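You operate a simulated robot arm through the tools that you are given. There is no shell and no other tool. Be economical: measure what you need, move in short steps, check, and stop when the job is done.

Carry out the task below with a simulated robot arm. There is one attempt and no reset: what you move stays moved.

## Task
Swap the strapped lot 21 roll for the loose bench roll, then strap to the job card's pull.
Fine: one press of the release button; leave the lot 21 roll on the bench; never pull past the card's figure; lever back up.

Only the result counts: the job must be done as asked and must still hold three seconds after the hand-in. Knocking over, shifting, dropping, spilling or breaking anything else fails it.

## Robot
A 6-joint arm with a two-finger parallel gripper, fixed in place. Base frame: the origin is at the foot of the arm, x ahead of it, y to its left, z up; the work surface is at about z = 91.2. Lengths are in cm, angles in degrees, forces in N, time in s.
With the tool pointing down near the work surface it reaches from about 36 to 82 cm from the base axis. Its first joint turns from -166.0 to 166.0 degrees. Payload 3.91 kg.
The TCP is the grasp point between the finger pads, 3 cm short of the fingertips. In the tool frame z runs along the fingers and y along their closing line. The gripper opens to 11 cm. The fingers are 2 cm wide and 1 cm thick; the gripper's body (4.8 by 11.2 cm) begins 5.5 cm behind the TCP.
Orientation is told as [roll, pitch, yaw] about the base's x, y, z axes, in that order, counted from this pose: with the fingers straight down and closing along the base's y, the tool's x points along the base's -x, its y along +y and its z along -z.

## Interface
- The arm moves only by the tool send_rows. Its argument "series" is a list of rows, each a list of 2 entries, a list of its own where there are three numbers: the shift along the base's x, y, z in units of 25 mm (1.0 is 25 mm), then the turn, a rotation vector about the base's x, y, z in units of 5 degrees (1.0 is 5 degrees). In form: [[[tx, ty, tz], [ax, ay, az]], ...]. A call has 1 to 20 rows; each row shifts and turns the commanded pose from where the row before left it. "fingers" is the finger opening in cm, from 0 to 11, set as the call begins (left out, the last holds). A call with a number of a shift or a turn outside -1 to 1 is refused whole. Rows are played at 5 a second. More than 5 cm and 8.6 degrees between two rows, or a gripper value outside its range, and nothing of the call is played. Where a pose cannot be reached the arm comes as near as it can. A force on the tool above 90 N (or 10 N above the force at the start of the call, whichever is more), or a blocked arm, ends the call early, and 0.2 s more pass. Each finger travels about 4.5 cm/s and halts on what it meets, pressing with about 43 N; the grip force reading is that of the motor and also rises with nothing between the fingers. The clock runs only during rows and for 0.2 s after the last one: add rows that do not move to give the fingers time. The reply holds the time, the measured pose of the TCP, the force on the tool along the base axes, the opening and the grip force, in the units named above and with some noise, with the torque about the TCP (base axes, N m) and any sound that the robot's microphone picked up.
- Cameras (640 x 400 px; columns grow to the right, rows downward): "scene" is fixed at [39.93, -49.99, 151.38]; the picture's right is [0.94, -0.34, 0.00], its down [-0.17, -0.46, -0.87] and it looks along [0.30, 0.82, -0.49] (base axes); focal length 263 px, centre (320, 200). "wrist" rides on the gripper at [7.7, 0.7, -11.5] in the tool frame; the picture's right is [-0.09, 1.00, 0.00], its down [-0.80, -0.07, -0.59] and it looks along [-0.59, -0.05, 0.80] (tool axes); focal length 270 px, centre (320, 200). There is no depth. A picture from a camera that has moved, and an enlarged one, comes with that camera's place and axes in the base frame and with its lens.
- snapshot(camera): a new picture of that camera. No time passes.
- lift_body(by): slides the trunk up (or, below 0, down) by that many cm; the arm rides with it, the base frame stays. It gives what a move gives, with no picture.
- close_up(camera, box): a new picture of the part [left, top, right, bottom] of that camera's present view, enlarged. No time passes.
- close_job(): hands the job in; it is judged then, once.

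Work in short steps. Places have to be worked out from the pictures, the camera data and where the tool is seen: move nearer, look again, correct. Check each grasp and each placing, and mend what went wrong. You have 120 turns and 84 pictures in all, those below and enlarged ones among them. Open the gripper and draw the arm clear of the work before you hand the job in, unless the task says otherwise; then end with one line.

The tools are called after ">>>" as name(argument=value, ...) on one line, values as JSON. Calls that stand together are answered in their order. send_rows: Moves the arm, as the interface text tells. Its arguments: {"type":"object","properties":{"series":{"type":"array","items":{"type":"array"}},"fingers":{"type":"number"}},"required":["series"]} The other tools are called the same way: lift_body (by) slides the trunk up or down; snapshot (camera) takes a picture; close_up (camera, box) takes an enlarged picture of a part of a camera's view; close_job () hands the job in.

At the start:

```text
t: 0.0
eef_pos: [28.36, 32.23, 144.59]
ee_rot: [0.0, -0.2, 0.2]
wrist_force: [0.2, -0.2, 1.1]
wrist_torque: [-0.01, 0.01, -0.02]
gripper_width: 11.0
finger_force: 0.1
trunk travel left (down, up): [-57.5, 3.5]
```

scene: 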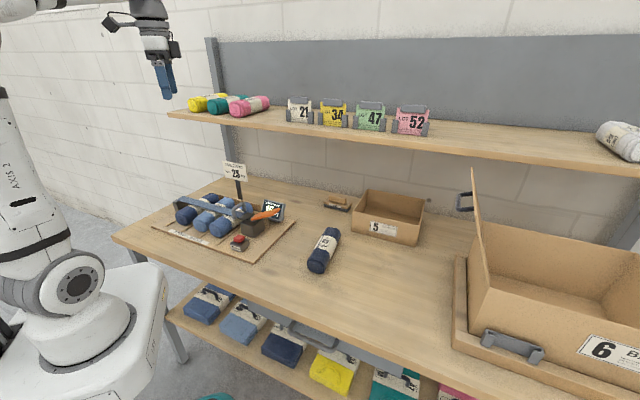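
wrist: 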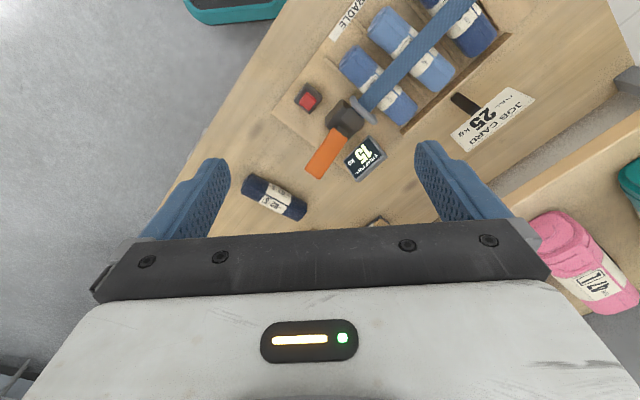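

I start with enlarged views of the strapping cradle, the loose roll and the card.

>>> close_up(camera="scene", box=[150, 150, 350, 275])

>>> close_up(camera="wrist", box=[220, 0, 540, 230])

```text
3.20 times, centred on (250, 212) of scene
camera zoom: at [39.93, -49.99, 151.38], right [0.94, -0.34, 0.0], down [-0.17, -0.46, -0.87], along [0.3, 0.82, -0.49], focal length 841 px, centre (544, 160)
```

zoom: 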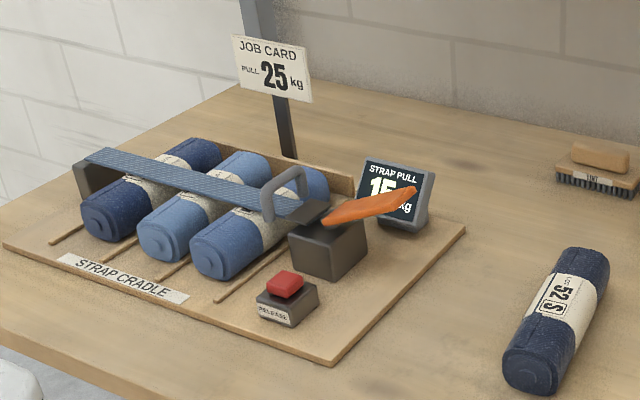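

```text
1.74 times, centred on (380, 115) of wrist
camera zoom: at [20.54, 32.94, 155.92], right [0.08, 1.0, 0.0], down [0.8, -0.07, 0.6], along [0.59, -0.05, -0.8], focal length 470 px, centre (216, 348)
```

zoom: 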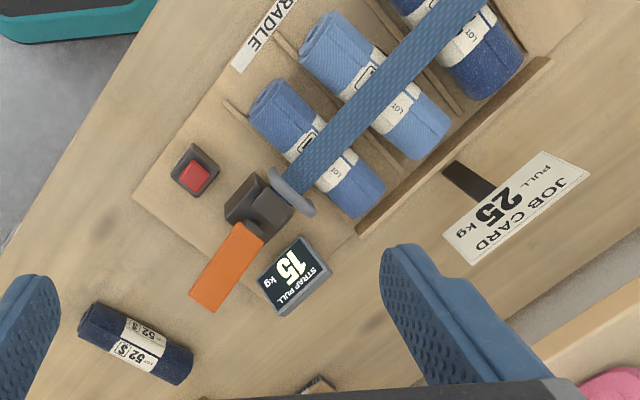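

The cradle sits around (31,51) rotated about 45°, with the loose roll (lot 52) near (64,15). I turn the wrist camera toward the cradle to read the labels and measure.

>>> send_rows(series=[[[-0.36, -0.08, -0.6], [0, 0, 1]], [[-0.36, -0.08, -0.6], [0, 0, 1]], [[-0.36, -0.08, -0.6], [0, 0, 1]], [[-0.36, -0.08, -0.6], [0, 0, 1]], [[-0.36, -0.08, -0.6], [0, 0, 1]], [[-0.36, -0.08, -0.6], [0, 0, 1]], [[-0.36, -0.08, -0.6], [0, 0, 1]], [[-0.36, -0.08, -0.6], [0, 0, 1]], [[-0.36, -0.08, -0.6], [0, 0, 1]], [[0, 0, 0], [0, 0, 0]]])

>>> snapshot(camera="wrist")

```text
t: 2.2
eef_pos: [20.66, 30.39, 131.13]
ee_rot: [0.1, -0.2, 45.3]
wrist_force: [0.2, -0.5, 0.0]
wrist_torque: [-0.01, -0.01, -0.04]
gripper_width: 11.01
finger_force: 0.2
trunk travel left (down, up): [-57.5, 3.5]
```

```text
79 pictures are left
camera wrist: at [14.5, 25.46, 142.46], right [-0.65, 0.76, 0.0], down [0.61, 0.52, 0.6], along [0.45, 0.39, -0.8], focal length 270 px, centre (320, 200)
```

wrist: 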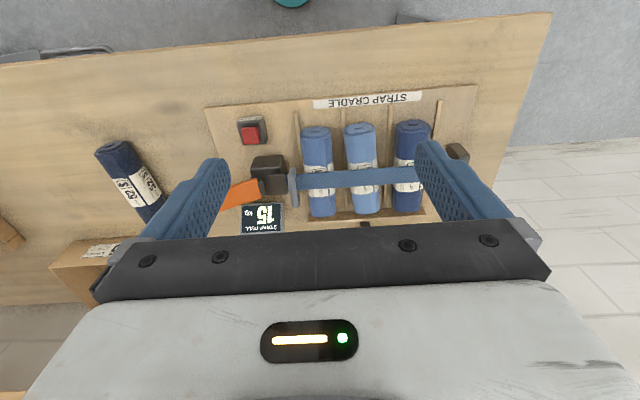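

Good view; enlarge the cradle to read labels and locate items.

>>> close_up(camera="wrist", box=[200, 85, 480, 245])

>>> close_up(camera="scene", box=[165, 180, 291, 260])

```text
2.29 times, centred on (340, 165) of wrist
camera zoom: at [14.5, 25.46, 142.46], right [-0.65, 0.76, 0.0], down [0.61, 0.52, 0.6], along [0.45, 0.39, -0.8], focal length 618 px, centre (274, 280)
```

zoom: 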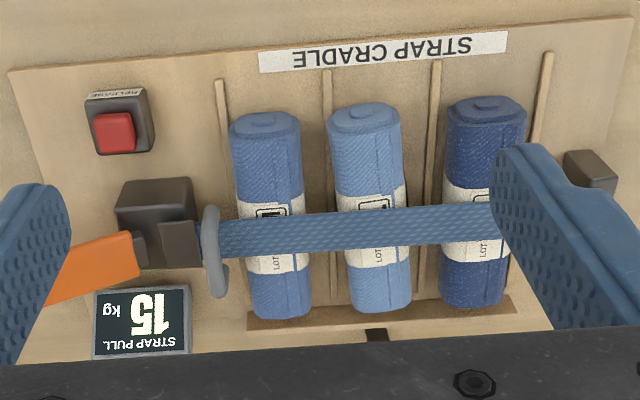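

```text
5.00 times, centred on (228, 220) of scene
camera zoom: at [39.93, -49.99, 151.38], right [0.94, -0.34, 0.0], down [-0.17, -0.46, -0.87], along [0.3, 0.82, -0.49], focal length 1314 px, centre (780, 100)
```

zoom: 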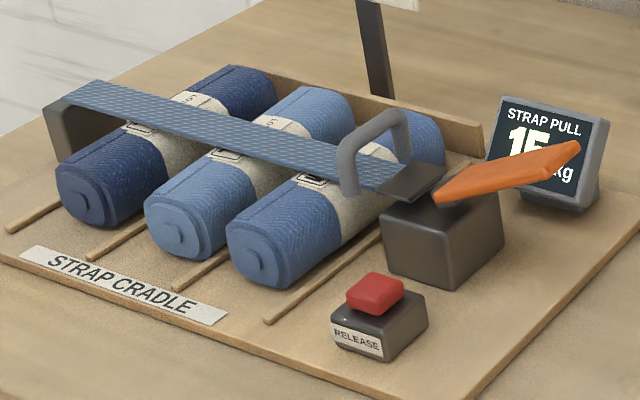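

Labels' numbers are hidden under the strap, so I'll release first. The button top I judge at (38.3, 28.9, 94.9). Close fingers and go above it.

>>> send_rows(series=[[[0.7, -0.06, -0.9], [0, 0, 0]], [[0.7, -0.06, -0.9], [0, 0, 0]], [[0.7, -0.06, -0.9], [0, 0, 0]], [[0.7, -0.06, -0.9], [0, 0, 0]], [[0.7, -0.06, -0.9], [0, 0, 0]], [[0.7, -0.06, -0.9], [0, 0, 0]], [[0.7, -0.06, -0.9], [0, 0, 0]], [[0.7, -0.06, -0.9], [0, 0, 0]], [[0.7, -0.06, -0.9], [0, 0, 0]], [[0.74, -0.06, -0.9], [0, 0, 0]], [[0, 0, 0], [0, 0, 0]]], fingers=0)

>>> snapshot(camera="wrist")

>>> close_up(camera="scene", box=[165, 150, 325, 260])

```text
t: 4.6
eef_pos: [38.17, 29.08, 108.44]
ee_rot: [0.0, 0.0, 45.3]
wrist_force: [-0.6, -0.2, 1.1]
wrist_torque: [-0.01, 0.03, 0.0]
gripper_width: 0.02
finger_force: 37.8
trunk travel left (down, up): [-57.5, 3.5]
```

```text
76 pictures are left
camera wrist: at [32.07, 24.22, 119.72], right [-0.64, 0.76, 0.0], down [0.61, 0.52, 0.6], along [0.46, 0.39, -0.8], focal length 270 px, centre (320, 200)
```

wrist: 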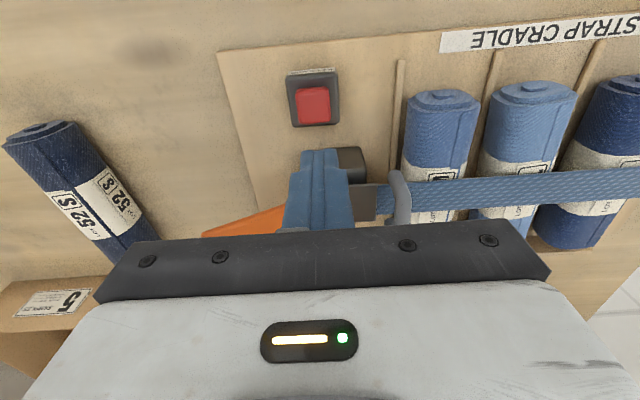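

```text
3.64 times, centred on (245, 205) of scene
camera zoom: at [39.93, -49.99, 151.38], right [0.94, -0.34, 0.0], down [-0.17, -0.46, -0.87], along [0.3, 0.82, -0.49], focal length 956 px, centre (593, 182)
```

zoom: 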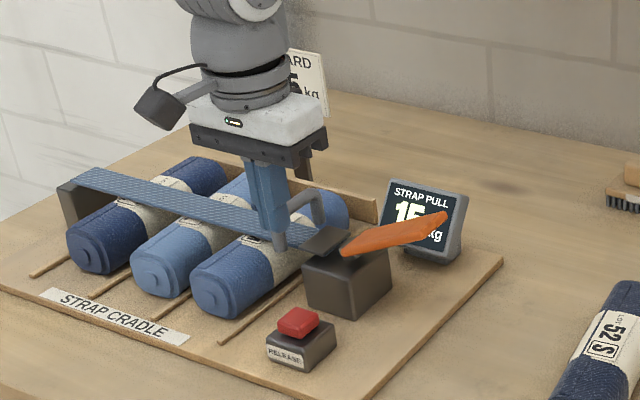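

Button computed at (38.5, 28.8, ~95), matching. Descend to about 1.5 cm above it.

>>> send_rows(series=[[[0.12, -0.1, -0.9], [0, 0, 0]], [[0, 0, -0.9], [0, 0, 0]], [[0, 0, -0.9], [0, 0, 0]], [[0, 0, -0.8], [0, 0, 0]], [[0, 0, 0], [0, 0, 0]]])

>>> close_up(camera="scene", box=[185, 170, 305, 260])

```text
t: 5.8
eef_pos: [38.24, 28.71, 99.91]
ee_rot: [-0.1, -0.1, 45.3]
wrist_force: [0.5, -0.1, 0.0]
wrist_torque: [0.02, 0.02, -0.01]
gripper_width: 0.03
finger_force: 37.8
trunk travel left (down, up): [-57.5, 3.5]
```

```text
4.44 times, centred on (245, 215) of scene
camera zoom: at [39.93, -49.99, 151.38], right [0.94, -0.34, 0.0], down [-0.17, -0.46, -0.87], along [0.3, 0.82, -0.49], focal length 1168 px, centre (653, 133)
```

zoom: 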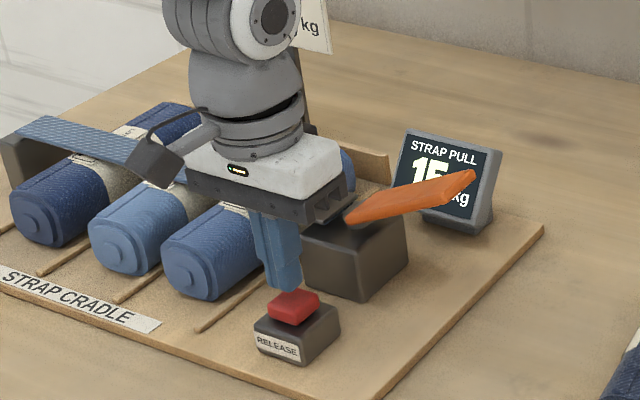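

Tips are just above the red cap; shift slightly in +x and descend slowly.

>>> send_rows(series=[[[0.12, 0, -0.2], [0, 0, 0]], [[0, 0, -0.2], [0, 0, 0]], [[0, 0, -0.16], [0, 0, 0]], [[0, 0, -0.1], [0, 0, 0]]])

```text
t: 6.8
eef_pos: [38.61, 28.49, 98.19]
ee_rot: [0.0, 0.0, 45.0]
wrist_force: [1.4, 2.0, 3.7]
wrist_torque: [0.06, 0.01, -0.01]
gripper_width: 0.01
finger_force: 38.3
trunk travel left (down, up): [-57.5, 3.5]
heard: click
```

A click was heard; check the display before anything else.

>>> close_up(camera="scene", box=[165, 160, 309, 250])

```text
4.44 times, centred on (237, 205) of scene
camera zoom: at [39.93, -49.99, 151.38], right [0.94, -0.34, 0.0], down [-0.17, -0.46, -0.87], along [0.3, 0.82, -0.49], focal length 1168 px, centre (689, 178)
```

zoom: 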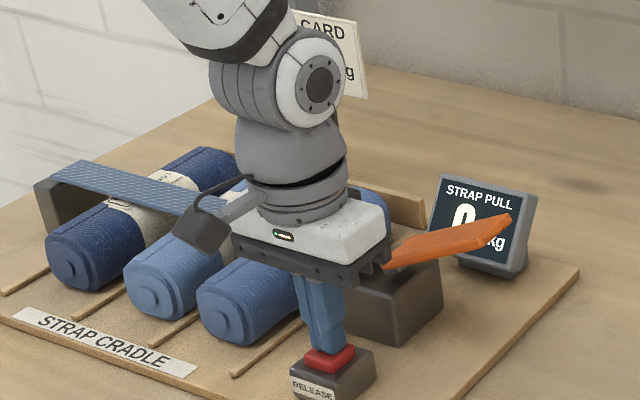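

Display reads 0: released. Lift straight up, then back to the overview pose.

>>> send_rows(series=[[[0, 0, 0.8], [0, 0, 0]], [[0, 0, 1], [0, 0, 0]], [[0, 0, 1], [0, 0, 0]], [[0, 0, 1], [0, 0, 0]], [[-0.8, 0.1, 1], [0, 0, 0]], [[-0.8, 0.1, 1], [0, 0, 0]], [[-0.8, 0.1, 1], [0, 0, 0]], [[-0.8, 0.1, 1], [0, 0, 0]], [[-0.8, 0.1, 1], [0, 0, 0]], [[-0.8, 0.1, 1], [0, 0, 0]], [[-0.8, 0.1, 0.5], [0, 0, 0]], [[0, 0, 0], [0, 0, 0]]])

>>> close_up(camera="scene", box=[165, 170, 309, 260])

>>> close_up(camera="wrist", box=[200, 65, 520, 265])

```text
t: 9.4
eef_pos: [24.48, 30.39, 124.04]
ee_rot: [-0.1, -0.2, 45.2]
wrist_force: [-0.5, 0.5, -0.6]
wrist_torque: [-0.03, 0.0, -0.01]
gripper_width: 0.0
finger_force: 37.3
trunk travel left (down, up): [-57.5, 3.5]
```

```text
4.44 times, centred on (237, 215) of scene
camera zoom: at [39.93, -49.99, 151.38], right [0.94, -0.34, 0.0], down [-0.17, -0.46, -0.87], along [0.3, 0.82, -0.49], focal length 1168 px, centre (689, 133)
```

zoom: 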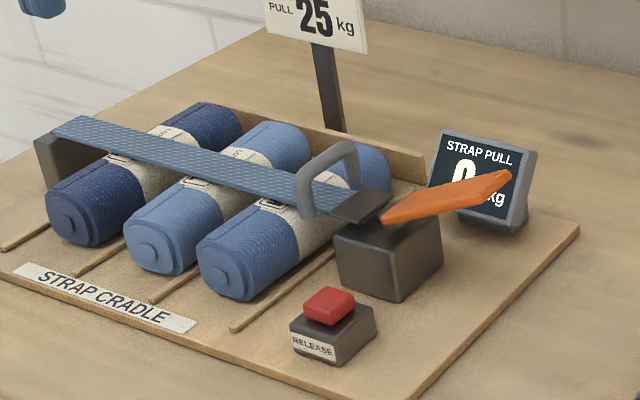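

```text
2.00 times, centred on (360, 165) of wrist
camera zoom: at [18.48, 25.52, 135.4], right [-0.64, 0.76, 0.0], down [0.61, 0.52, 0.6], along [0.45, 0.38, -0.8], focal length 541 px, centre (240, 270)
```

zoom: 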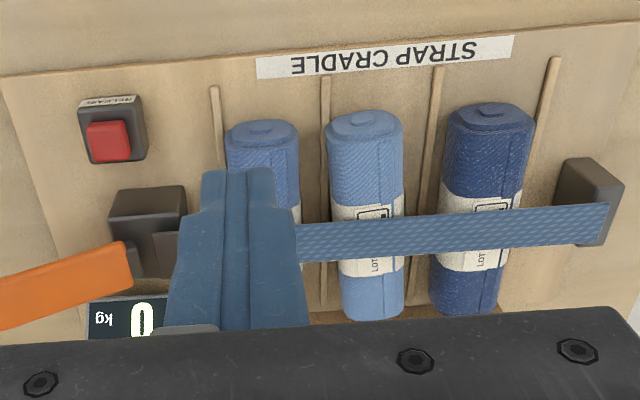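

Strap still lies over the rolls, with a grey loop handle near the ratchet and an anchor post at the other end. I move in for a close view of the loop.

>>> send_rows(series=[[[0.873, 0.48, -0.733], [0, 0, 0]], [[0.873, 0.48, -0.733], [0, 0, 0]], [[0.873, 0.48, -0.733], [0, 0, 0]], [[0.873, 0.48, -0.733], [0, 0, 0]], [[0.873, 0.48, -0.733], [0, 0, 0]], [[0.873, 0.48, -0.6], [0, 0, 0]], [[0, 0, 0], [0, 0, 0]]], fingers=11)

>>> snapshot(camera="wrist")

```text
t: 11.0
eef_pos: [37.7, 37.24, 113.37]
ee_rot: [0.0, 0.0, 45.2]
wrist_force: [-1.1, 0.3, 0.2]
wrist_torque: [0.01, 0.0, 0.01]
gripper_width: 11.0
finger_force: 0.0
trunk travel left (down, up): [-57.5, 3.5]
```

```text
70 pictures are left
camera wrist: at [31.63, 32.47, 124.59], right [-0.64, 0.76, 0.0], down [0.61, 0.52, 0.6], along [0.46, 0.39, -0.8], focal length 270 px, centre (320, 200)
```

wrist: 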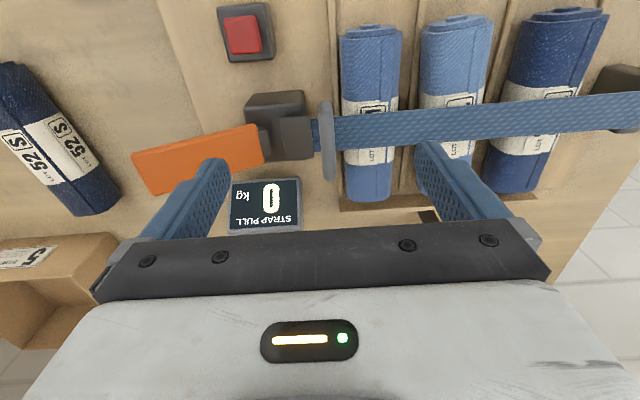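

>>> close_up(camera="wrist", box=[200, 70, 360, 220])

>>> close_up(camera="wrist", box=[330, 60, 600, 200])

```text
2.67 times, centred on (280, 145) of wrist
camera zoom: at [31.63, 32.47, 124.59], right [-0.64, 0.76, 0.0], down [0.61, 0.52, 0.6], along [0.46, 0.39, -0.8], focal length 721 px, centre (427, 347)
```

zoom: 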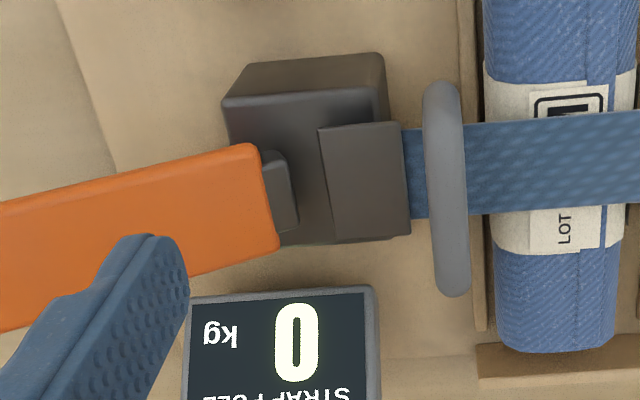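

```text
2.37 times, centred on (465, 130) of wrist
camera zoom: at [31.63, 32.47, 124.59], right [-0.64, 0.76, 0.0], down [0.61, 0.52, 0.6], along [0.46, 0.39, -0.8], focal length 641 px, centre (-24, 366)
```

zoom: 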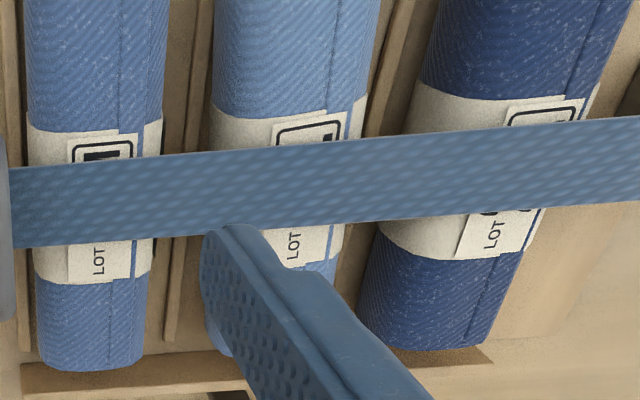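

The grey loop is a lift handle; top bar near (39.2, 39.6, 101.6), current closing line suits it. Lower above it with fingers at 5 cm and look again.

>>> send_rows(series=[[[0.3, 0.47, -0.5], [0, 0, 0]], [[0.3, 0.47, -0.8], [0, 0, 0]], [[0, 0, -0.8], [0, 0, 0]], [[0, 0, -0.8], [0, 0, 0]], [[0, 0, 0], [0, 0, 0]]], fingers=5)

>>> snapshot(camera="wrist")

>>> close_up(camera="scene", box=[185, 160, 313, 240])

```text
t: 12.2
eef_pos: [39.22, 39.63, 106.1]
ee_rot: [0.0, 0.0, 45.3]
wrist_force: [-0.5, -0.3, 0.6]
wrist_torque: [-0.02, 0.0, -0.01]
gripper_width: 5.0
finger_force: 0.1
trunk travel left (down, up): [-57.5, 3.5]
```

```text
67 pictures are left
camera wrist: at [33.09, 34.9, 117.42], right [-0.64, 0.76, 0.0], down [0.61, 0.52, 0.6], along [0.46, 0.38, -0.8], focal length 270 px, centre (320, 200)
```

wrist: 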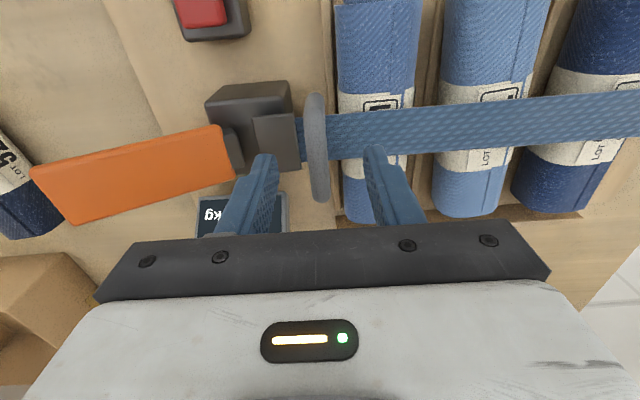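

```text
5.00 times, centred on (249, 200) of scene
camera zoom: at [39.93, -49.99, 151.38], right [0.94, -0.34, 0.0], down [-0.17, -0.46, -0.87], along [0.3, 0.82, -0.49], focal length 1314 px, centre (675, 200)
```

zoom: 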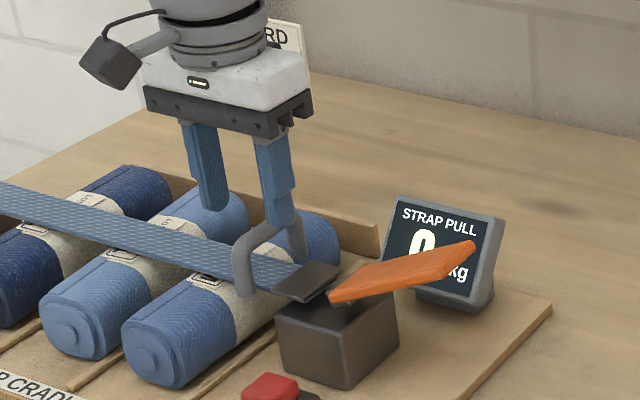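

Bar centre refined to about (40.2, 40.4, 101.3). Move there, lower to TCP z≈102.1 so tips stay clear of the strap, and close.

>>> send_rows(series=[[[0.38, 0.32, -0.4], [0, 0, 0]], [[0, 0, -0.6], [0, 0, 0]], [[0, 0, -0.6], [0, 0, 0]], [[0, 0, 0], [0, 0, 0]]])

>>> close_up(camera="scene", box=[185, 160, 313, 240])

>>> close_up(camera="wrist", box=[190, 60, 450, 230])

```text
t: 13.2
eef_pos: [40.05, 40.69, 102.25]
ee_rot: [0.0, -0.2, 45.2]
wrist_force: [0.0, 0.7, 0.3]
wrist_torque: [0.01, 0.02, 0.01]
gripper_width: 5.01
finger_force: 0.1
trunk travel left (down, up): [-57.5, 3.5]
```

```text
5.00 times, centred on (249, 200) of scene
camera zoom: at [39.93, -49.99, 151.38], right [0.94, -0.34, 0.0], down [-0.17, -0.46, -0.87], along [0.3, 0.82, -0.49], focal length 1314 px, centre (675, 200)
```

zoom: 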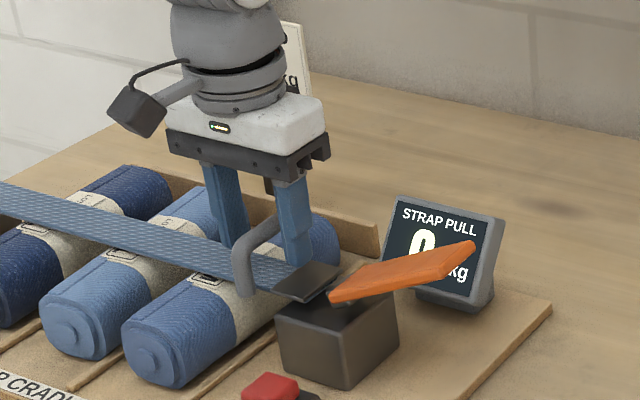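

```text
2.35 times, centred on (320, 145) of wrist
camera zoom: at [33.92, 35.78, 113.5], right [-0.64, 0.76, 0.0], down [0.61, 0.52, 0.6], along [0.45, 0.38, -0.8], focal length 636 px, centre (320, 329)
```

zoom: 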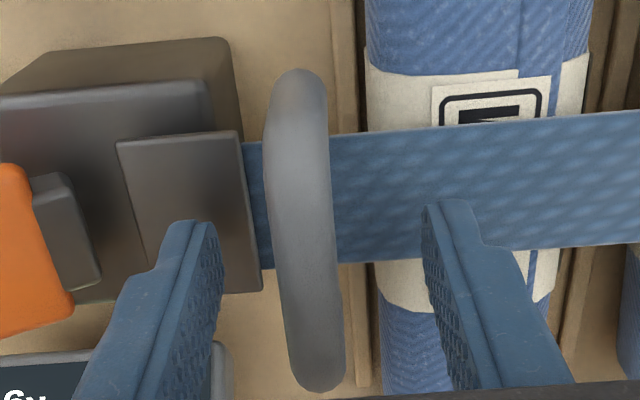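

Fingers straddle the bar nicely. Close on it and give it time.

>>> send_rows(series=[[[0, 0, 0], [0, 0, 0]], [[0, 0, 0], [0, 0, 0]], [[0, 0, 0], [0, 0, 0]], [[0, 0, 0], [0, 0, 0]]], fingers=0)

>>> close_up(camera="wrist", box=[190, 60, 450, 230])

```text
t: 14.2
eef_pos: [40.24, 40.48, 102.16]
ee_rot: [0.1, -0.1, 45.2]
wrist_force: [11.6, -12.8, 1.0]
wrist_torque: [-0.18, -0.08, -0.08]
gripper_width: 1.35
finger_force: 45.4
trunk travel left (down, up): [-57.5, 3.5]
```

```text
2.35 times, centred on (320, 145) of wrist
camera zoom: at [34.11, 35.61, 113.52], right [-0.64, 0.76, 0.0], down [0.62, 0.52, 0.6], along [0.45, 0.38, -0.8], focal length 636 px, centre (320, 329)
```

zoom: 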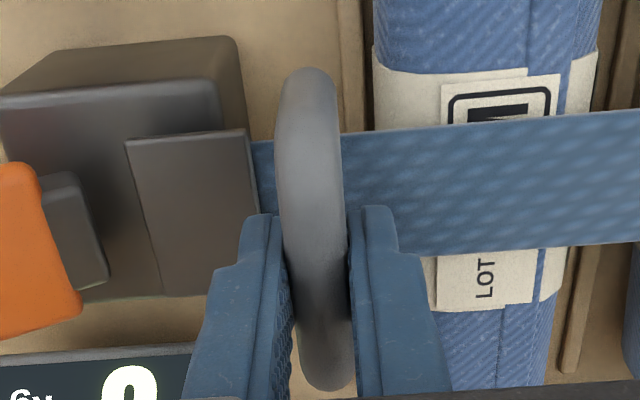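

Gripped (1.35 cm). I relax the side offset, then try a 1 cm lift with a slight tilt to see how the strap gives.

>>> send_rows(series=[[[0.08, -0.08, 0], [0, 0, 0]], [[0, 0, 0.2], [-0.15, -0.15, 0]], [[0, 0, 0.2], [-0.15, -0.15, 0]], [[0, 0, 0], [0, 0, 0]]])

>>> close_up(camera="scene", box=[165, 160, 309, 250])

```text
t: 15.2
eef_pos: [40.1, 40.58, 103.09]
ee_rot: [-2.1, 0.0, 45.2]
wrist_force: [-15.5, 5.1, -3.2]
wrist_torque: [0.12, 0.12, -0.1]
gripper_width: 1.35
finger_force: 44.9
trunk travel left (down, up): [-57.5, 3.5]
```

```text
4.44 times, centred on (237, 205) of scene
camera zoom: at [39.93, -49.99, 151.38], right [0.94, -0.34, 0.0], down [-0.17, -0.46, -0.87], along [0.3, 0.82, -0.49], focal length 1168 px, centre (689, 178)
```

zoom: 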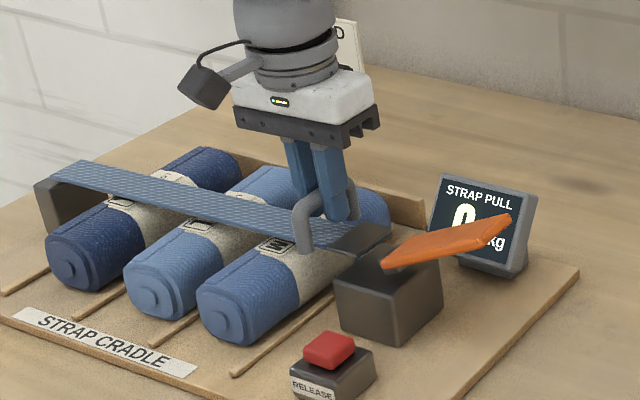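

The strap lifts with almost no resistance, hinging at the post. Continue along the arc (radius ≈29 cm about (18.5,59,99)), three 5° steps, checking forces.

>>> send_rows(series=[[[-0.198, 0.18, 0.996], [-0.67, -0.74, 0]], [[-0.201, 0.182, 0.976], [-0.67, -0.74, 0]], [[-0.266, 0.241, 0.952], [-0.67, -0.74, 0]], [[0, 0, 0], [0, 0, 0]]])

>>> close_up(camera="scene", box=[140, 130, 316, 240])

```text
t: 16.2
eef_pos: [38.51, 42.16, 110.28]
ee_rot: [-17.1, -0.9, 45.4]
wrist_force: [-9.5, -1.8, -2.1]
wrist_torque: [0.21, -0.14, 0.07]
gripper_width: 1.31
finger_force: 45.7
trunk travel left (down, up): [-57.5, 3.5]
```

```text
3.64 times, centred on (228, 185) of scene
camera zoom: at [39.93, -49.99, 151.38], right [0.94, -0.34, 0.0], down [-0.17, -0.46, -0.87], along [0.3, 0.82, -0.49], focal length 956 px, centre (654, 254)
```

zoom: 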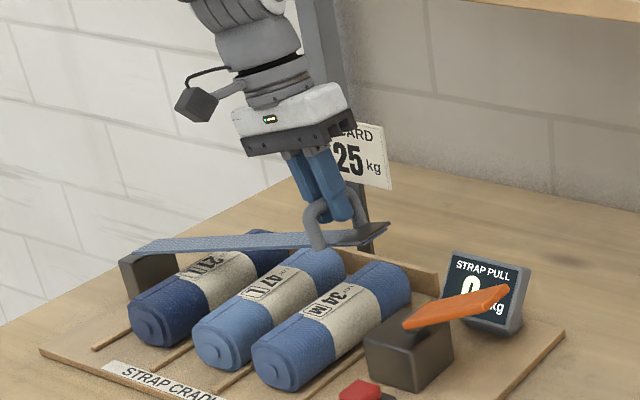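

Labels now readable: the dark roll beside the post is lot 21 (others 47, 34). Keep swinging the strap up 20° more.

>>> send_rows(series=[[[-0.341, 0.281, 0.912], [-0.707, -0.707, 0]], [[-0.378, 0.358, 0.872], [-0.707, -0.707, 0]], [[-0.419, 0.419, 0.824], [-0.707, -0.707, 0]], [[-0.467, 0.467, 0.772], [-0.707, -0.707, 0]], [[0, 0, 0], [0, 0, 0]]])

>>> close_up(camera="scene", box=[90, 100, 314, 240])

```text
t: 17.4
eef_pos: [34.87, 45.65, 118.61]
ee_rot: [-37.1, -0.7, 45.6]
wrist_force: [11.7, -1.3, 6.5]
wrist_torque: [0.23, -0.34, 0.29]
gripper_width: 1.3
finger_force: 44.9
trunk travel left (down, up): [-57.5, 3.5]
```

```text
2.86 times, centred on (202, 170) of scene
camera zoom: at [39.93, -49.99, 151.38], right [0.94, -0.34, 0.0], down [-0.17, -0.46, -0.87], along [0.3, 0.82, -0.49], focal length 751 px, centre (657, 286)
```

zoom: 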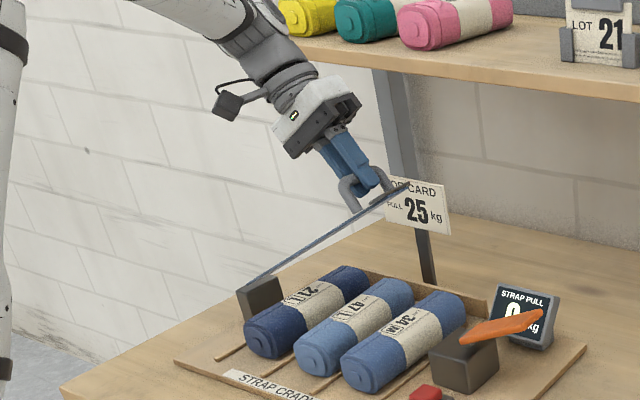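

Swinging well; forces small. Another 20°.

>>> send_rows(series=[[[-0.46, 0.5, 0.75], [-0.707, -0.707, 0]], [[-0.554, 0.554, 0.644], [-0.707, -0.707, 0]], [[-0.594, 0.594, 0.568], [-0.707, -0.707, 0]], [[-0.625, 0.625, 0.5], [-0.707, -0.707, 0]], [[0, 0, 0], [0, 0, 0]]])

>>> close_up(camera="scene", box=[90, 80, 314, 220])

```text
t: 18.6
eef_pos: [29.55, 51.09, 125.05]
ee_rot: [-56.9, -0.6, 45.7]
wrist_force: [31.2, 1.7, 31.8]
wrist_torque: [-0.27, 0.0, -0.11]
gripper_width: 1.35
finger_force: 45.0
trunk travel left (down, up): [-57.5, 3.5]
```

```text
2.86 times, centred on (202, 150) of scene
camera zoom: at [39.93, -49.99, 151.38], right [0.94, -0.34, 0.0], down [-0.17, -0.46, -0.87], along [0.3, 0.82, -0.49], focal length 751 px, centre (657, 343)
```

zoom: 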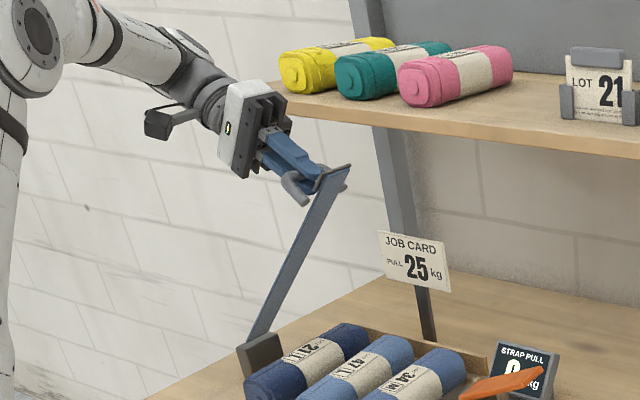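

Readings fit a hinge 31.9 cm radius farther out, with slight lateral skew; I correct outward and continue with 15° more of swing, letting the bar pivot in the grip.

>>> send_rows(series=[[[-0.458, 0.729, 0.864], [-0.4, -0.4, 0]], [[-0.696, 0.751, 0.444], [-0.4, -0.4, 0]], [[-0.721, 0.777, 0.356], [-0.4, -0.4, 0]], [[0, 0, 0], [0, 0, 0]]])

>>> close_up(camera="scene", box=[90, 80, 314, 220])

```text
t: 19.6
eef_pos: [26.88, 53.65, 127.08]
ee_rot: [-65.1, -1.1, 46.2]
wrist_force: [40.7, 3.2, 52.8]
wrist_torque: [-0.66, 0.18, -0.29]
gripper_width: 1.34
finger_force: 44.9
out of reach, approached as far as the arm can: row 2, 3
trunk travel left (down, up): [-57.5, 3.5]
```

```text
2.86 times, centred on (202, 150) of scene
camera zoom: at [39.93, -49.99, 151.38], right [0.94, -0.34, 0.0], down [-0.17, -0.46, -0.87], along [0.3, 0.82, -0.49], focal length 751 px, centre (657, 343)
```

zoom: 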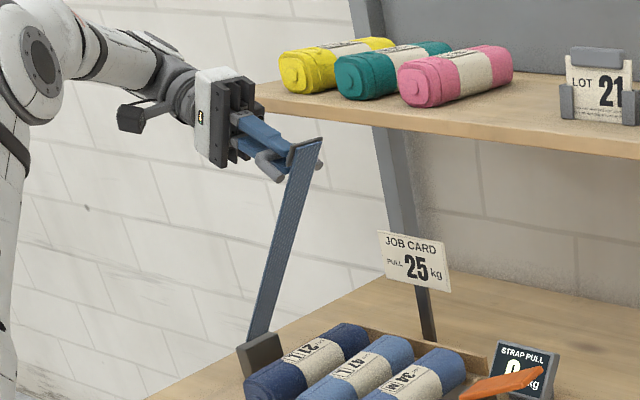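

The arm hits its reach at this tilt; I turn the tool back toward vertical about the bar (it can pivot in the pads) and relax the radial error.

>>> send_rows(series=[[[0.24, 0.04, 0.24], [0.7, 0.7, 0]], [[0.02, 0.02, 0.06], [0.7, 0.7, 0]], [[0, 0, 0], [0.7, 0.7, 0]], [[0, 0, 0], [0.7, 0.7, 0]], [[0, 0, 0], [0, 0, 0]]])

>>> close_up(camera="scene", box=[90, 80, 314, 220])

```text
t: 20.8
eef_pos: [26.8, 53.78, 127.43]
ee_rot: [-45.5, -0.7, 45.5]
wrist_force: [7.1, -10.2, 23.0]
wrist_torque: [-0.34, -0.09, -0.11]
gripper_width: 1.32
finger_force: 45.2
trunk travel left (down, up): [-57.5, 3.5]
```

```text
2.86 times, centred on (202, 150) of scene
camera zoom: at [39.93, -49.99, 151.38], right [0.94, -0.34, 0.0], down [-0.17, -0.46, -0.87], along [0.3, 0.82, -0.49], focal length 751 px, centre (657, 343)
```

zoom: 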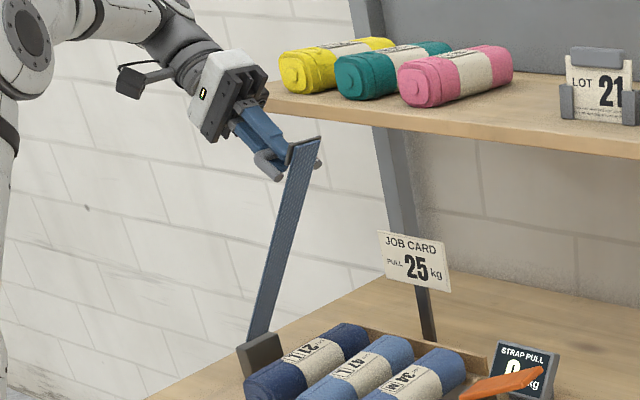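

That worked. Continue the swing while returning the tool further toward vertical.

>>> send_rows(series=[[[-0.593, 0.639, 0.5], [0.5, 0.5, 0]], [[-0.582, 0.627, 0.26], [0.5, 0.5, 0]], [[-0.596, 0.642, 0.2], [0.5, 0.5, 0]], [[0, 0, 0], [0, 0, 0]]])

>>> close_up(camera="scene", box=[90, 80, 314, 220])

```text
t: 21.8
eef_pos: [22.04, 58.62, 130.07]
ee_rot: [-34.9, -0.8, 45.6]
wrist_force: [-8.5, -17.0, 28.0]
wrist_torque: [-0.15, 0.02, 0.03]
gripper_width: 1.33
finger_force: 44.6
trunk travel left (down, up): [-57.5, 3.5]
```

```text
2.86 times, centred on (202, 150) of scene
camera zoom: at [39.93, -49.99, 151.38], right [0.94, -0.34, 0.0], down [-0.17, -0.46, -0.87], along [0.3, 0.82, -0.49], focal length 751 px, centre (657, 343)
```

zoom: 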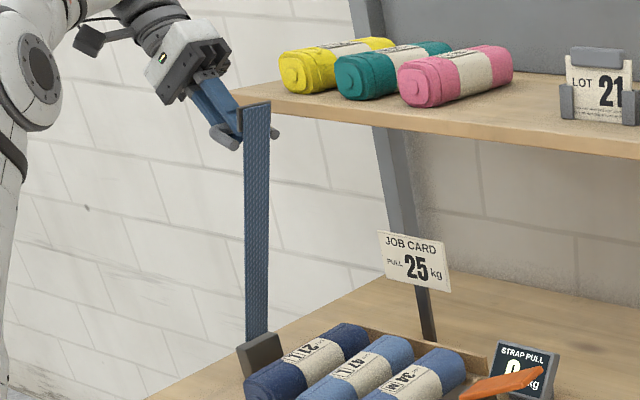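

Nearly upright. Continue past vertical in small steps, checking for an end stop.

>>> send_rows(series=[[[-0.739, 0.619, 0.36], [0.35, 0.35, 0]], [[-0.645, 0.645, 0.07], [0.35, 0.35, 0]], [[-0.645, 0.645, 0], [0.35, 0.35, 0]], [[-0.645, 0.645, -0.07], [0.35, 0.35, 0]], [[0, 0, 0], [0, 0, 0]]])

>>> close_up(camera="scene", box=[90, 80, 314, 220])

```text
t: 22.6
eef_pos: [18.2, 62.02, 130.58]
ee_rot: [-27.7, -2.5, 45.4]
wrist_force: [10.8, 10.0, 22.2]
wrist_torque: [-0.12, 0.09, 0.54]
gripper_width: 1.33
finger_force: 45.2
out of reach, approached as far as the arm can: row 2, 3
trunk travel left (down, up): [-57.5, 3.5]
stopped in row 3: the force on the tool passed its limit at 140 N (the readings are from after the stop); the commanded pose is now the measured one
```

```text
2.86 times, centred on (202, 150) of scene
camera zoom: at [39.93, -49.99, 151.38], right [0.94, -0.34, 0.0], down [-0.17, -0.46, -0.87], along [0.3, 0.82, -0.49], focal length 751 px, centre (657, 343)
```

zoom: 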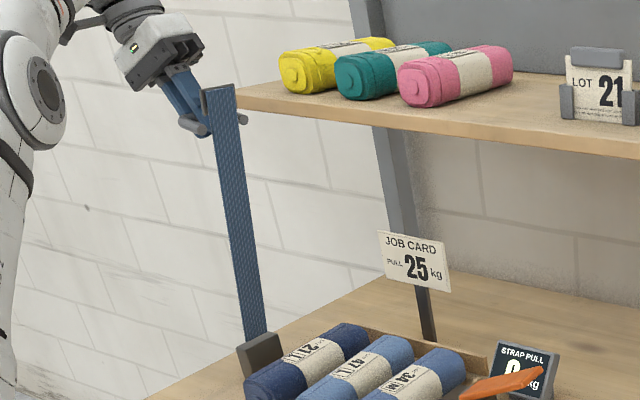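

Stopped near upright at the arm's reach limit. I turn the tool to near-vertical in place (bar pivots), which brings the wrist closer to the base.

>>> send_rows(series=[[[0.05, 0.05, 0.1], [0.5, 0.5, 0]], [[0, 0, 0], [0.7, 0.7, 0]], [[0, 0, 0], [0.7, 0.7, 0]], [[0, 0, 0], [0.7, 0.7, 0]], [[0, 0, 0], [0, 0, 0]]])

>>> close_up(camera="scene", box=[90, 80, 250, 180])

```text
t: 23.8
eef_pos: [18.14, 62.07, 130.63]
ee_rot: [-9.3, -2.2, 44.7]
wrist_force: [2.8, 1.8, 8.5]
wrist_torque: [-0.34, 0.31, 0.32]
gripper_width: 1.35
finger_force: 44.9
trunk travel left (down, up): [-57.5, 3.5]
```

```text
4.00 times, centred on (170, 130) of scene
camera zoom: at [39.93, -49.99, 151.38], right [0.94, -0.34, 0.0], down [-0.17, -0.46, -0.87], along [0.3, 0.82, -0.49], focal length 1051 px, centre (920, 480)
```

zoom: 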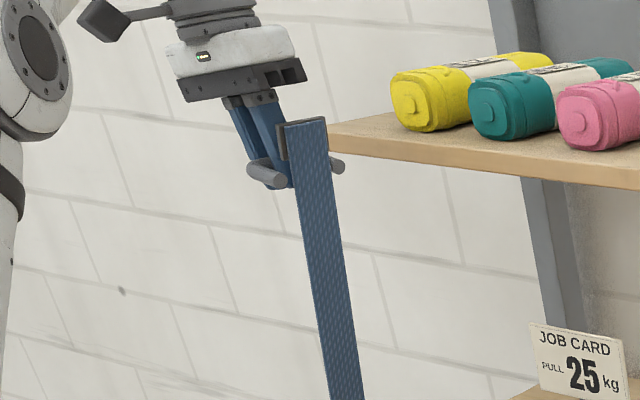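

Forces low now. Push on past vertical in 2° sub-steps.

>>> send_rows(series=[[[-0.32, 0.34, 0.03], [0.2, 0.2, 0]], [[-0.32, 0.34, 0], [0.2, 0.2, 0]], [[-0.32, 0.34, -0.02], [0, 0, 0]], [[-0.32, 0.34, -0.04], [0, 0, 0]], [[0, 0, 0], [0, 0, 0]]])

```text
t: 25.0
eef_pos: [15.0, 65.33, 130.64]
ee_rot: [-6.6, -1.9, 44.7]
wrist_force: [-2.5, -1.8, 3.0]
wrist_torque: [-0.22, 0.21, 0.42]
gripper_width: 1.36
finger_force: 45.1
trunk travel left (down, up): [-57.5, 3.5]
```

>>> send_rows(series=[[[-0.32, 0.34, -0.04], [0, 0, 0]], [[-0.32, 0.34, -0.06], [0, 0, 0]], [[-0.32, 0.34, -0.08], [0, 0, 0]], [[-0.32, 0.34, -0.1], [0, 0, 0]], [[0, 0, 0], [0, 0, 0]]])

>>> close_up(camera="scene", box=[90, 80, 314, 220])

```text
t: 26.2
eef_pos: [12.09, 67.86, 129.98]
ee_rot: [-6.1, -2.7, 44.5]
wrist_force: [20.6, 36.7, 56.3]
wrist_torque: [0.27, -0.16, 0.7]
gripper_width: 1.37
finger_force: 45.1
out of reach, approached as far as the arm can: row 3, 4
trunk travel left (down, up): [-57.5, 3.5]
```

```text
2.86 times, centred on (202, 150) of scene
camera zoom: at [39.93, -49.99, 151.38], right [0.94, -0.34, 0.0], down [-0.17, -0.46, -0.87], along [0.3, 0.82, -0.49], focal length 751 px, centre (657, 343)
```

zoom: 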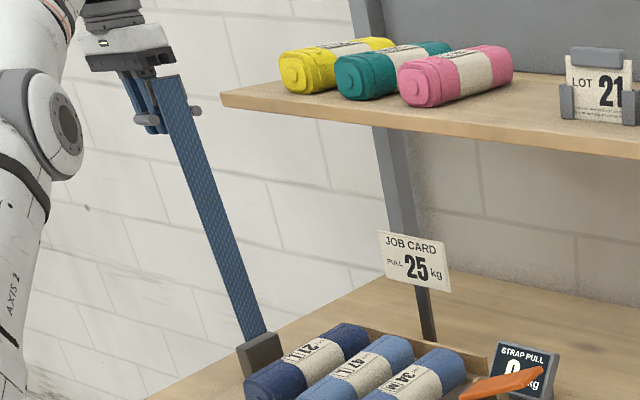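

The strap is ~6° past vertical. I ease the load, then open only to 3 cm so the bar stays caged while I see whether it rests.

>>> send_rows(series=[[[0.2, -0.1, 0.3], [0, 0, 0]], [[0.06, 0, 0.05], [0, 0, 0]], [[0, 0, 0], [0, 0, 0]]])

>>> send_rows(series=[[[0, 0, 0], [0, 0, 0]], [[0, 0, 0], [0, 0, 0]], [[0, 0, 0], [0, 0, 0]]], fingers=3)

>>> close_up(camera="scene", box=[90, 80, 250, 180])

```text
t: 27.0
eef_pos: [12.4, 67.53, 130.01]
ee_rot: [-6.6, -1.8, 44.7]
wrist_force: [11.2, 13.7, 6.5]
wrist_torque: [0.94, -0.69, 0.61]
gripper_width: 1.34
finger_force: 45.1
trunk travel left (down, up): [-57.5, 3.5]
```

```text
t: 27.8
eef_pos: [12.29, 67.32, 130.23]
ee_rot: [-6.6, -2.0, 44.6]
wrist_force: [-0.4, -0.4, -0.3]
wrist_torque: [0.01, 0.04, 0.0]
gripper_width: 2.98
finger_force: 0.1
trunk travel left (down, up): [-57.5, 3.5]
```

```text
4.00 times, centred on (170, 130) of scene
camera zoom: at [39.93, -49.99, 151.38], right [0.94, -0.34, 0.0], down [-0.17, -0.46, -0.87], along [0.3, 0.82, -0.49], focal length 1051 px, centre (920, 480)
```

zoom: 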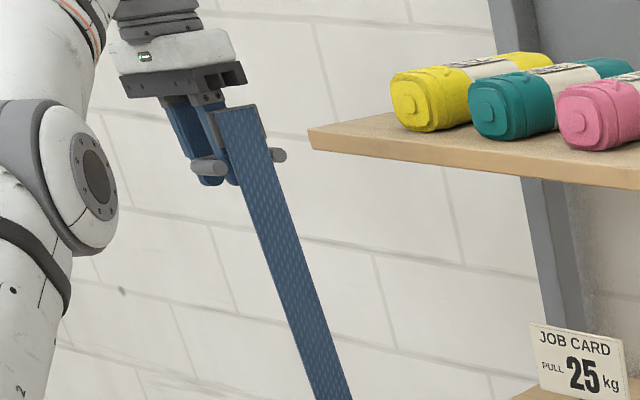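

No contact force: the strap rests on its own. Open a little more and use the trunk lift to slide the fingers straight up off the bar.

>>> send_rows(series=[[[0, 0, 0], [0, 0, 0]], [[0, 0, 0], [0, 0, 0]]], fingers=4.5)

>>> lift_body(by=3.4)

>>> close_up(camera="scene", box=[90, 80, 250, 180])

```text
t: 28.4
eef_pos: [12.24, 67.37, 130.25]
ee_rot: [-6.6, -2.1, 44.6]
wrist_force: [0.5, -0.4, 0.5]
wrist_torque: [0.0, -0.01, 0.02]
gripper_width: 4.5
finger_force: 0.0
trunk travel left (down, up): [-57.5, 3.5]
```

```text
t: 29.2
eef_pos: [12.36, 67.31, 133.68]
ee_rot: [-6.7, -2.1, 44.6]
wrist_force: [0.3, -0.8, 0.6]
wrist_torque: [0.01, 0.04, -0.02]
gripper_width: 4.5
finger_force: 0.0
trunk travel left (down, up): [-60.9, 0.1]
```

```text
4.00 times, centred on (170, 130) of scene
camera zoom: at [39.93, -49.99, 151.38], right [0.94, -0.34, 0.0], down [-0.17, -0.46, -0.87], along [0.3, 0.82, -0.49], focal length 1051 px, centre (920, 480)
```

zoom: 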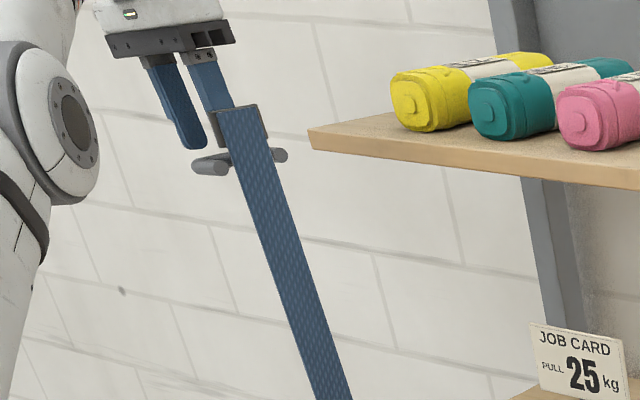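

Fingers are off the bar and the strap stays open. Rise a bit more and back away toward the base (−u).

>>> send_rows(series=[[[0, 0, 0.4], [0, 0, 0]], [[-0.1, -0.1, 0.3], [0, 0, 0]], [[-0.3, -0.3, 0.2], [0, 0, 0]], [[-0.6, -0.6, 0], [0, 0, 0]], [[-0.6, -0.6, 0], [0, 0, 0]], [[-0.6, -0.6, 0], [0.6, 0.6, 0]], [[-0.6, -0.6, 0], [0.6, 0.6, 0]], [[0, 0, 0], [0, 0, 0]]])

>>> close_up(camera="scene", box=[60, 60, 316, 220])

```text
t: 31.0
eef_pos: [5.29, 59.8, 135.58]
ee_rot: [2.0, -2.0, 44.3]
wrist_force: [-0.3, -0.3, -0.1]
wrist_torque: [-0.01, 0.01, -0.02]
gripper_width: 4.5
finger_force: 0.0
out of reach, approached as far as the arm can: row 1
trunk travel left (down, up): [-60.9, 0.1]
```

```text
2.50 times, centred on (188, 140) of scene
camera zoom: at [39.93, -49.99, 151.38], right [0.94, -0.34, 0.0], down [-0.17, -0.46, -0.87], along [0.3, 0.82, -0.49], focal length 657 px, centre (650, 350)
```

zoom: 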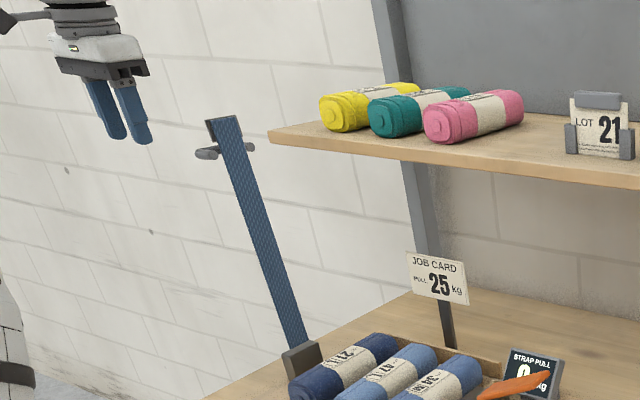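

Clear. Now move over toward the lot 21 roll for a view, levelling the tool.

>>> send_rows(series=[[[0.64, -0.69, -0.6], [-0.28, 0, 0.07]], [[0.64, -0.69, -0.98], [-0.28, 0, 0.07]], [[0.64, -0.69, -0.98], [0, 0, 0]], [[0.64, -0.69, -0.98], [0, 0, 0]], [[0.64, -0.69, -0.98], [0, 0, 0]], [[0.64, -0.69, -0.98], [0, 0, 0]], [[0.64, -0.69, -0.98], [0, 0, 0]], [[0.64, -0.69, -0.98], [0, 0, 0]], [[0, 0, 0], [0, 0, 0]]], fingers=11)

>>> snapshot(camera="wrist")

```text
t: 33.0
eef_pos: [17.92, 46.17, 117.1]
ee_rot: [-0.2, 0.1, 45.1]
wrist_force: [0.0, -0.5, 0.5]
wrist_torque: [-0.03, 0.01, 0.03]
gripper_width: 11.0
finger_force: 0.0
trunk travel left (down, up): [-60.9, 0.1]
```

```text
49 pictures are left
camera wrist: at [11.86, 41.39, 128.39], right [-0.64, 0.77, 0.0], down [0.62, 0.52, 0.59], along [0.46, 0.38, -0.8], focal length 270 px, centre (320, 200)
```

wrist: 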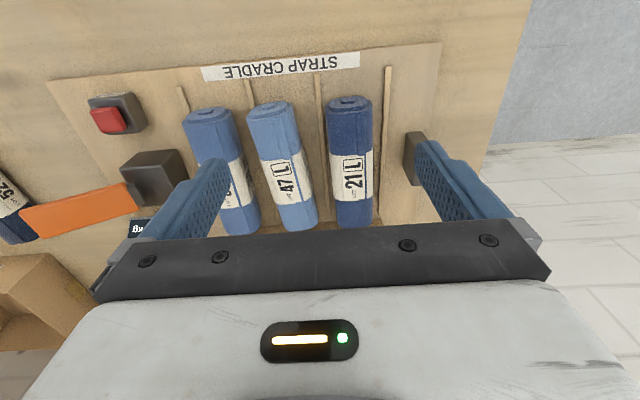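

Lot 21 roll centre computed at about (23.2, 55.8), axis ≈45.5°, ~6 cm thick, gap to roll 47 about 2.3 cm. Move above at 7.4 cm opening.

>>> send_rows(series=[[[0.424, 0.77, -0.8], [0, 0, 0]], [[0.424, 0.77, -0.8], [0, 0, 0]], [[0.424, 0.77, -0.8], [0, 0, 0]], [[0.424, 0.77, -0.8], [0, 0, 0]], [[0.424, 0.77, -0.8], [0, 0, 0]], [[0, 0, 0], [0, 0, 0]]], fingers=7.6)

>>> snapshot(camera="wrist")

>>> close_up(camera="scene", box=[130, 140, 274, 230])

```text
t: 34.4
eef_pos: [23.23, 55.72, 107.24]
ee_rot: [-0.1, 0.0, 45.0]
wrist_force: [0.0, -0.1, 0.1]
wrist_torque: [-0.03, 0.0, 0.0]
gripper_width: 7.6
finger_force: 0.0
trunk travel left (down, up): [-60.9, 0.1]
```

```text
48 pictures are left
camera wrist: at [17.15, 50.78, 118.6], right [-0.64, 0.77, 0.0], down [0.62, 0.52, 0.6], along [0.46, 0.38, -0.8], focal length 270 px, centre (320, 200)
```

wrist: 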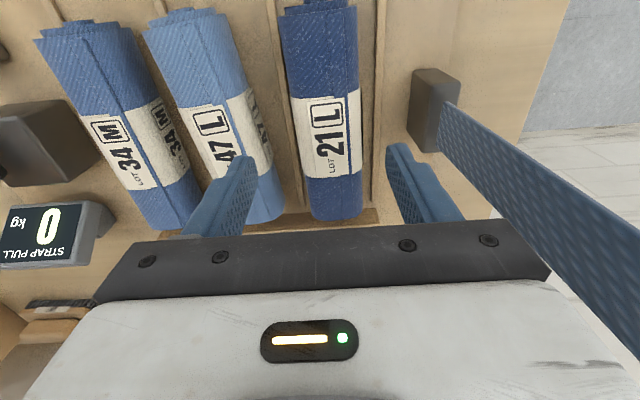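

```text
4.44 times, centred on (202, 185) of scene
camera zoom: at [39.93, -49.99, 151.38], right [0.94, -0.34, 0.0], down [-0.17, -0.46, -0.87], along [0.3, 0.82, -0.49], focal length 1168 px, centre (844, 267)
```

zoom: 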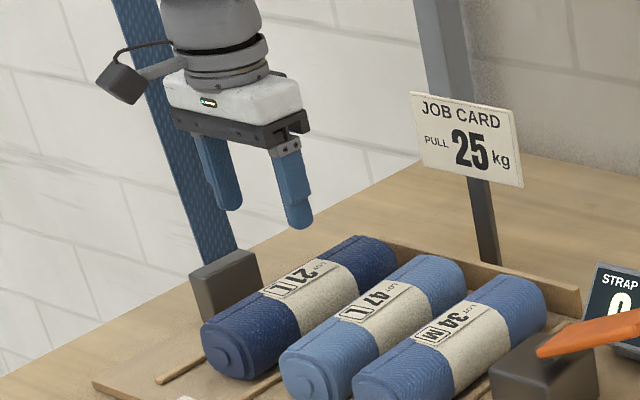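

Roll centre is ~0.6 cm toward the post from the TCP; correct and descend partly.

>>> send_rows(series=[[[-0.17, 0.17, -0.6], [0, 0, 0]], [[0, 0, -0.8], [0, 0, 0]], [[0, 0, -0.8], [0, 0, 0]], [[0, 0, -0.8], [0, 0, 0]], [[0, 0, 0], [0, 0, 0]]])

>>> close_up(camera="wrist", box=[200, 60, 456, 220])

>>> close_up(camera="scene", box=[150, 160, 262, 230])

```text
t: 35.6
eef_pos: [22.69, 56.14, 99.78]
ee_rot: [-0.1, 0.1, 45.1]
wrist_force: [0.6, -0.5, -0.1]
wrist_torque: [-0.02, -0.02, -0.01]
gripper_width: 7.57
finger_force: 0.0
trunk travel left (down, up): [-60.9, 0.1]
```

```text
2.50 times, centred on (328, 140) of wrist
camera zoom: at [16.62, 51.22, 111.06], right [-0.64, 0.77, 0.0], down [0.62, 0.52, 0.59], along [0.46, 0.38, -0.8], focal length 676 px, centre (300, 350)
```

zoom: 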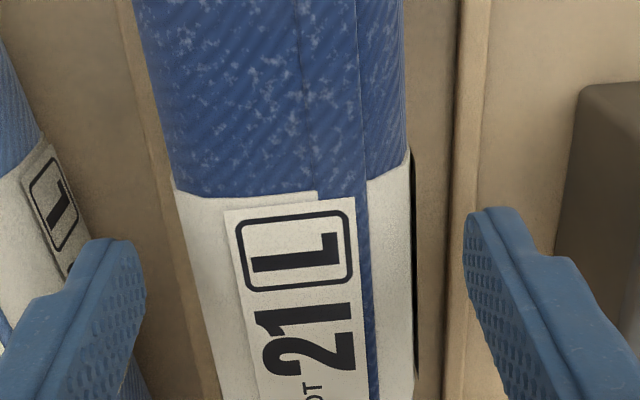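

```text
5.71 times, centred on (206, 195) of scene
camera zoom: at [39.93, -49.99, 151.38], right [0.94, -0.34, 0.0], down [-0.17, -0.46, -0.87], along [0.3, 0.82, -0.49], focal length 1502 px, centre (971, 229)
```

zoom: 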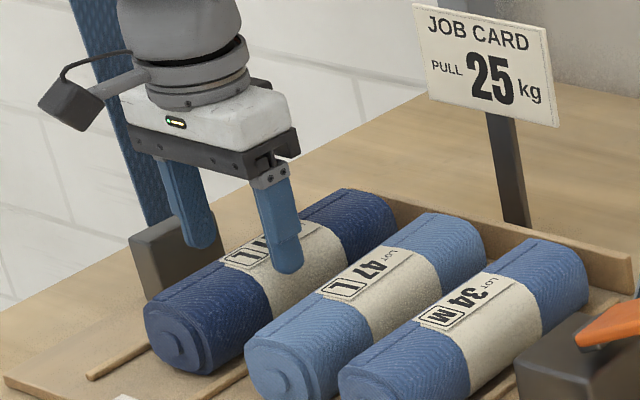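

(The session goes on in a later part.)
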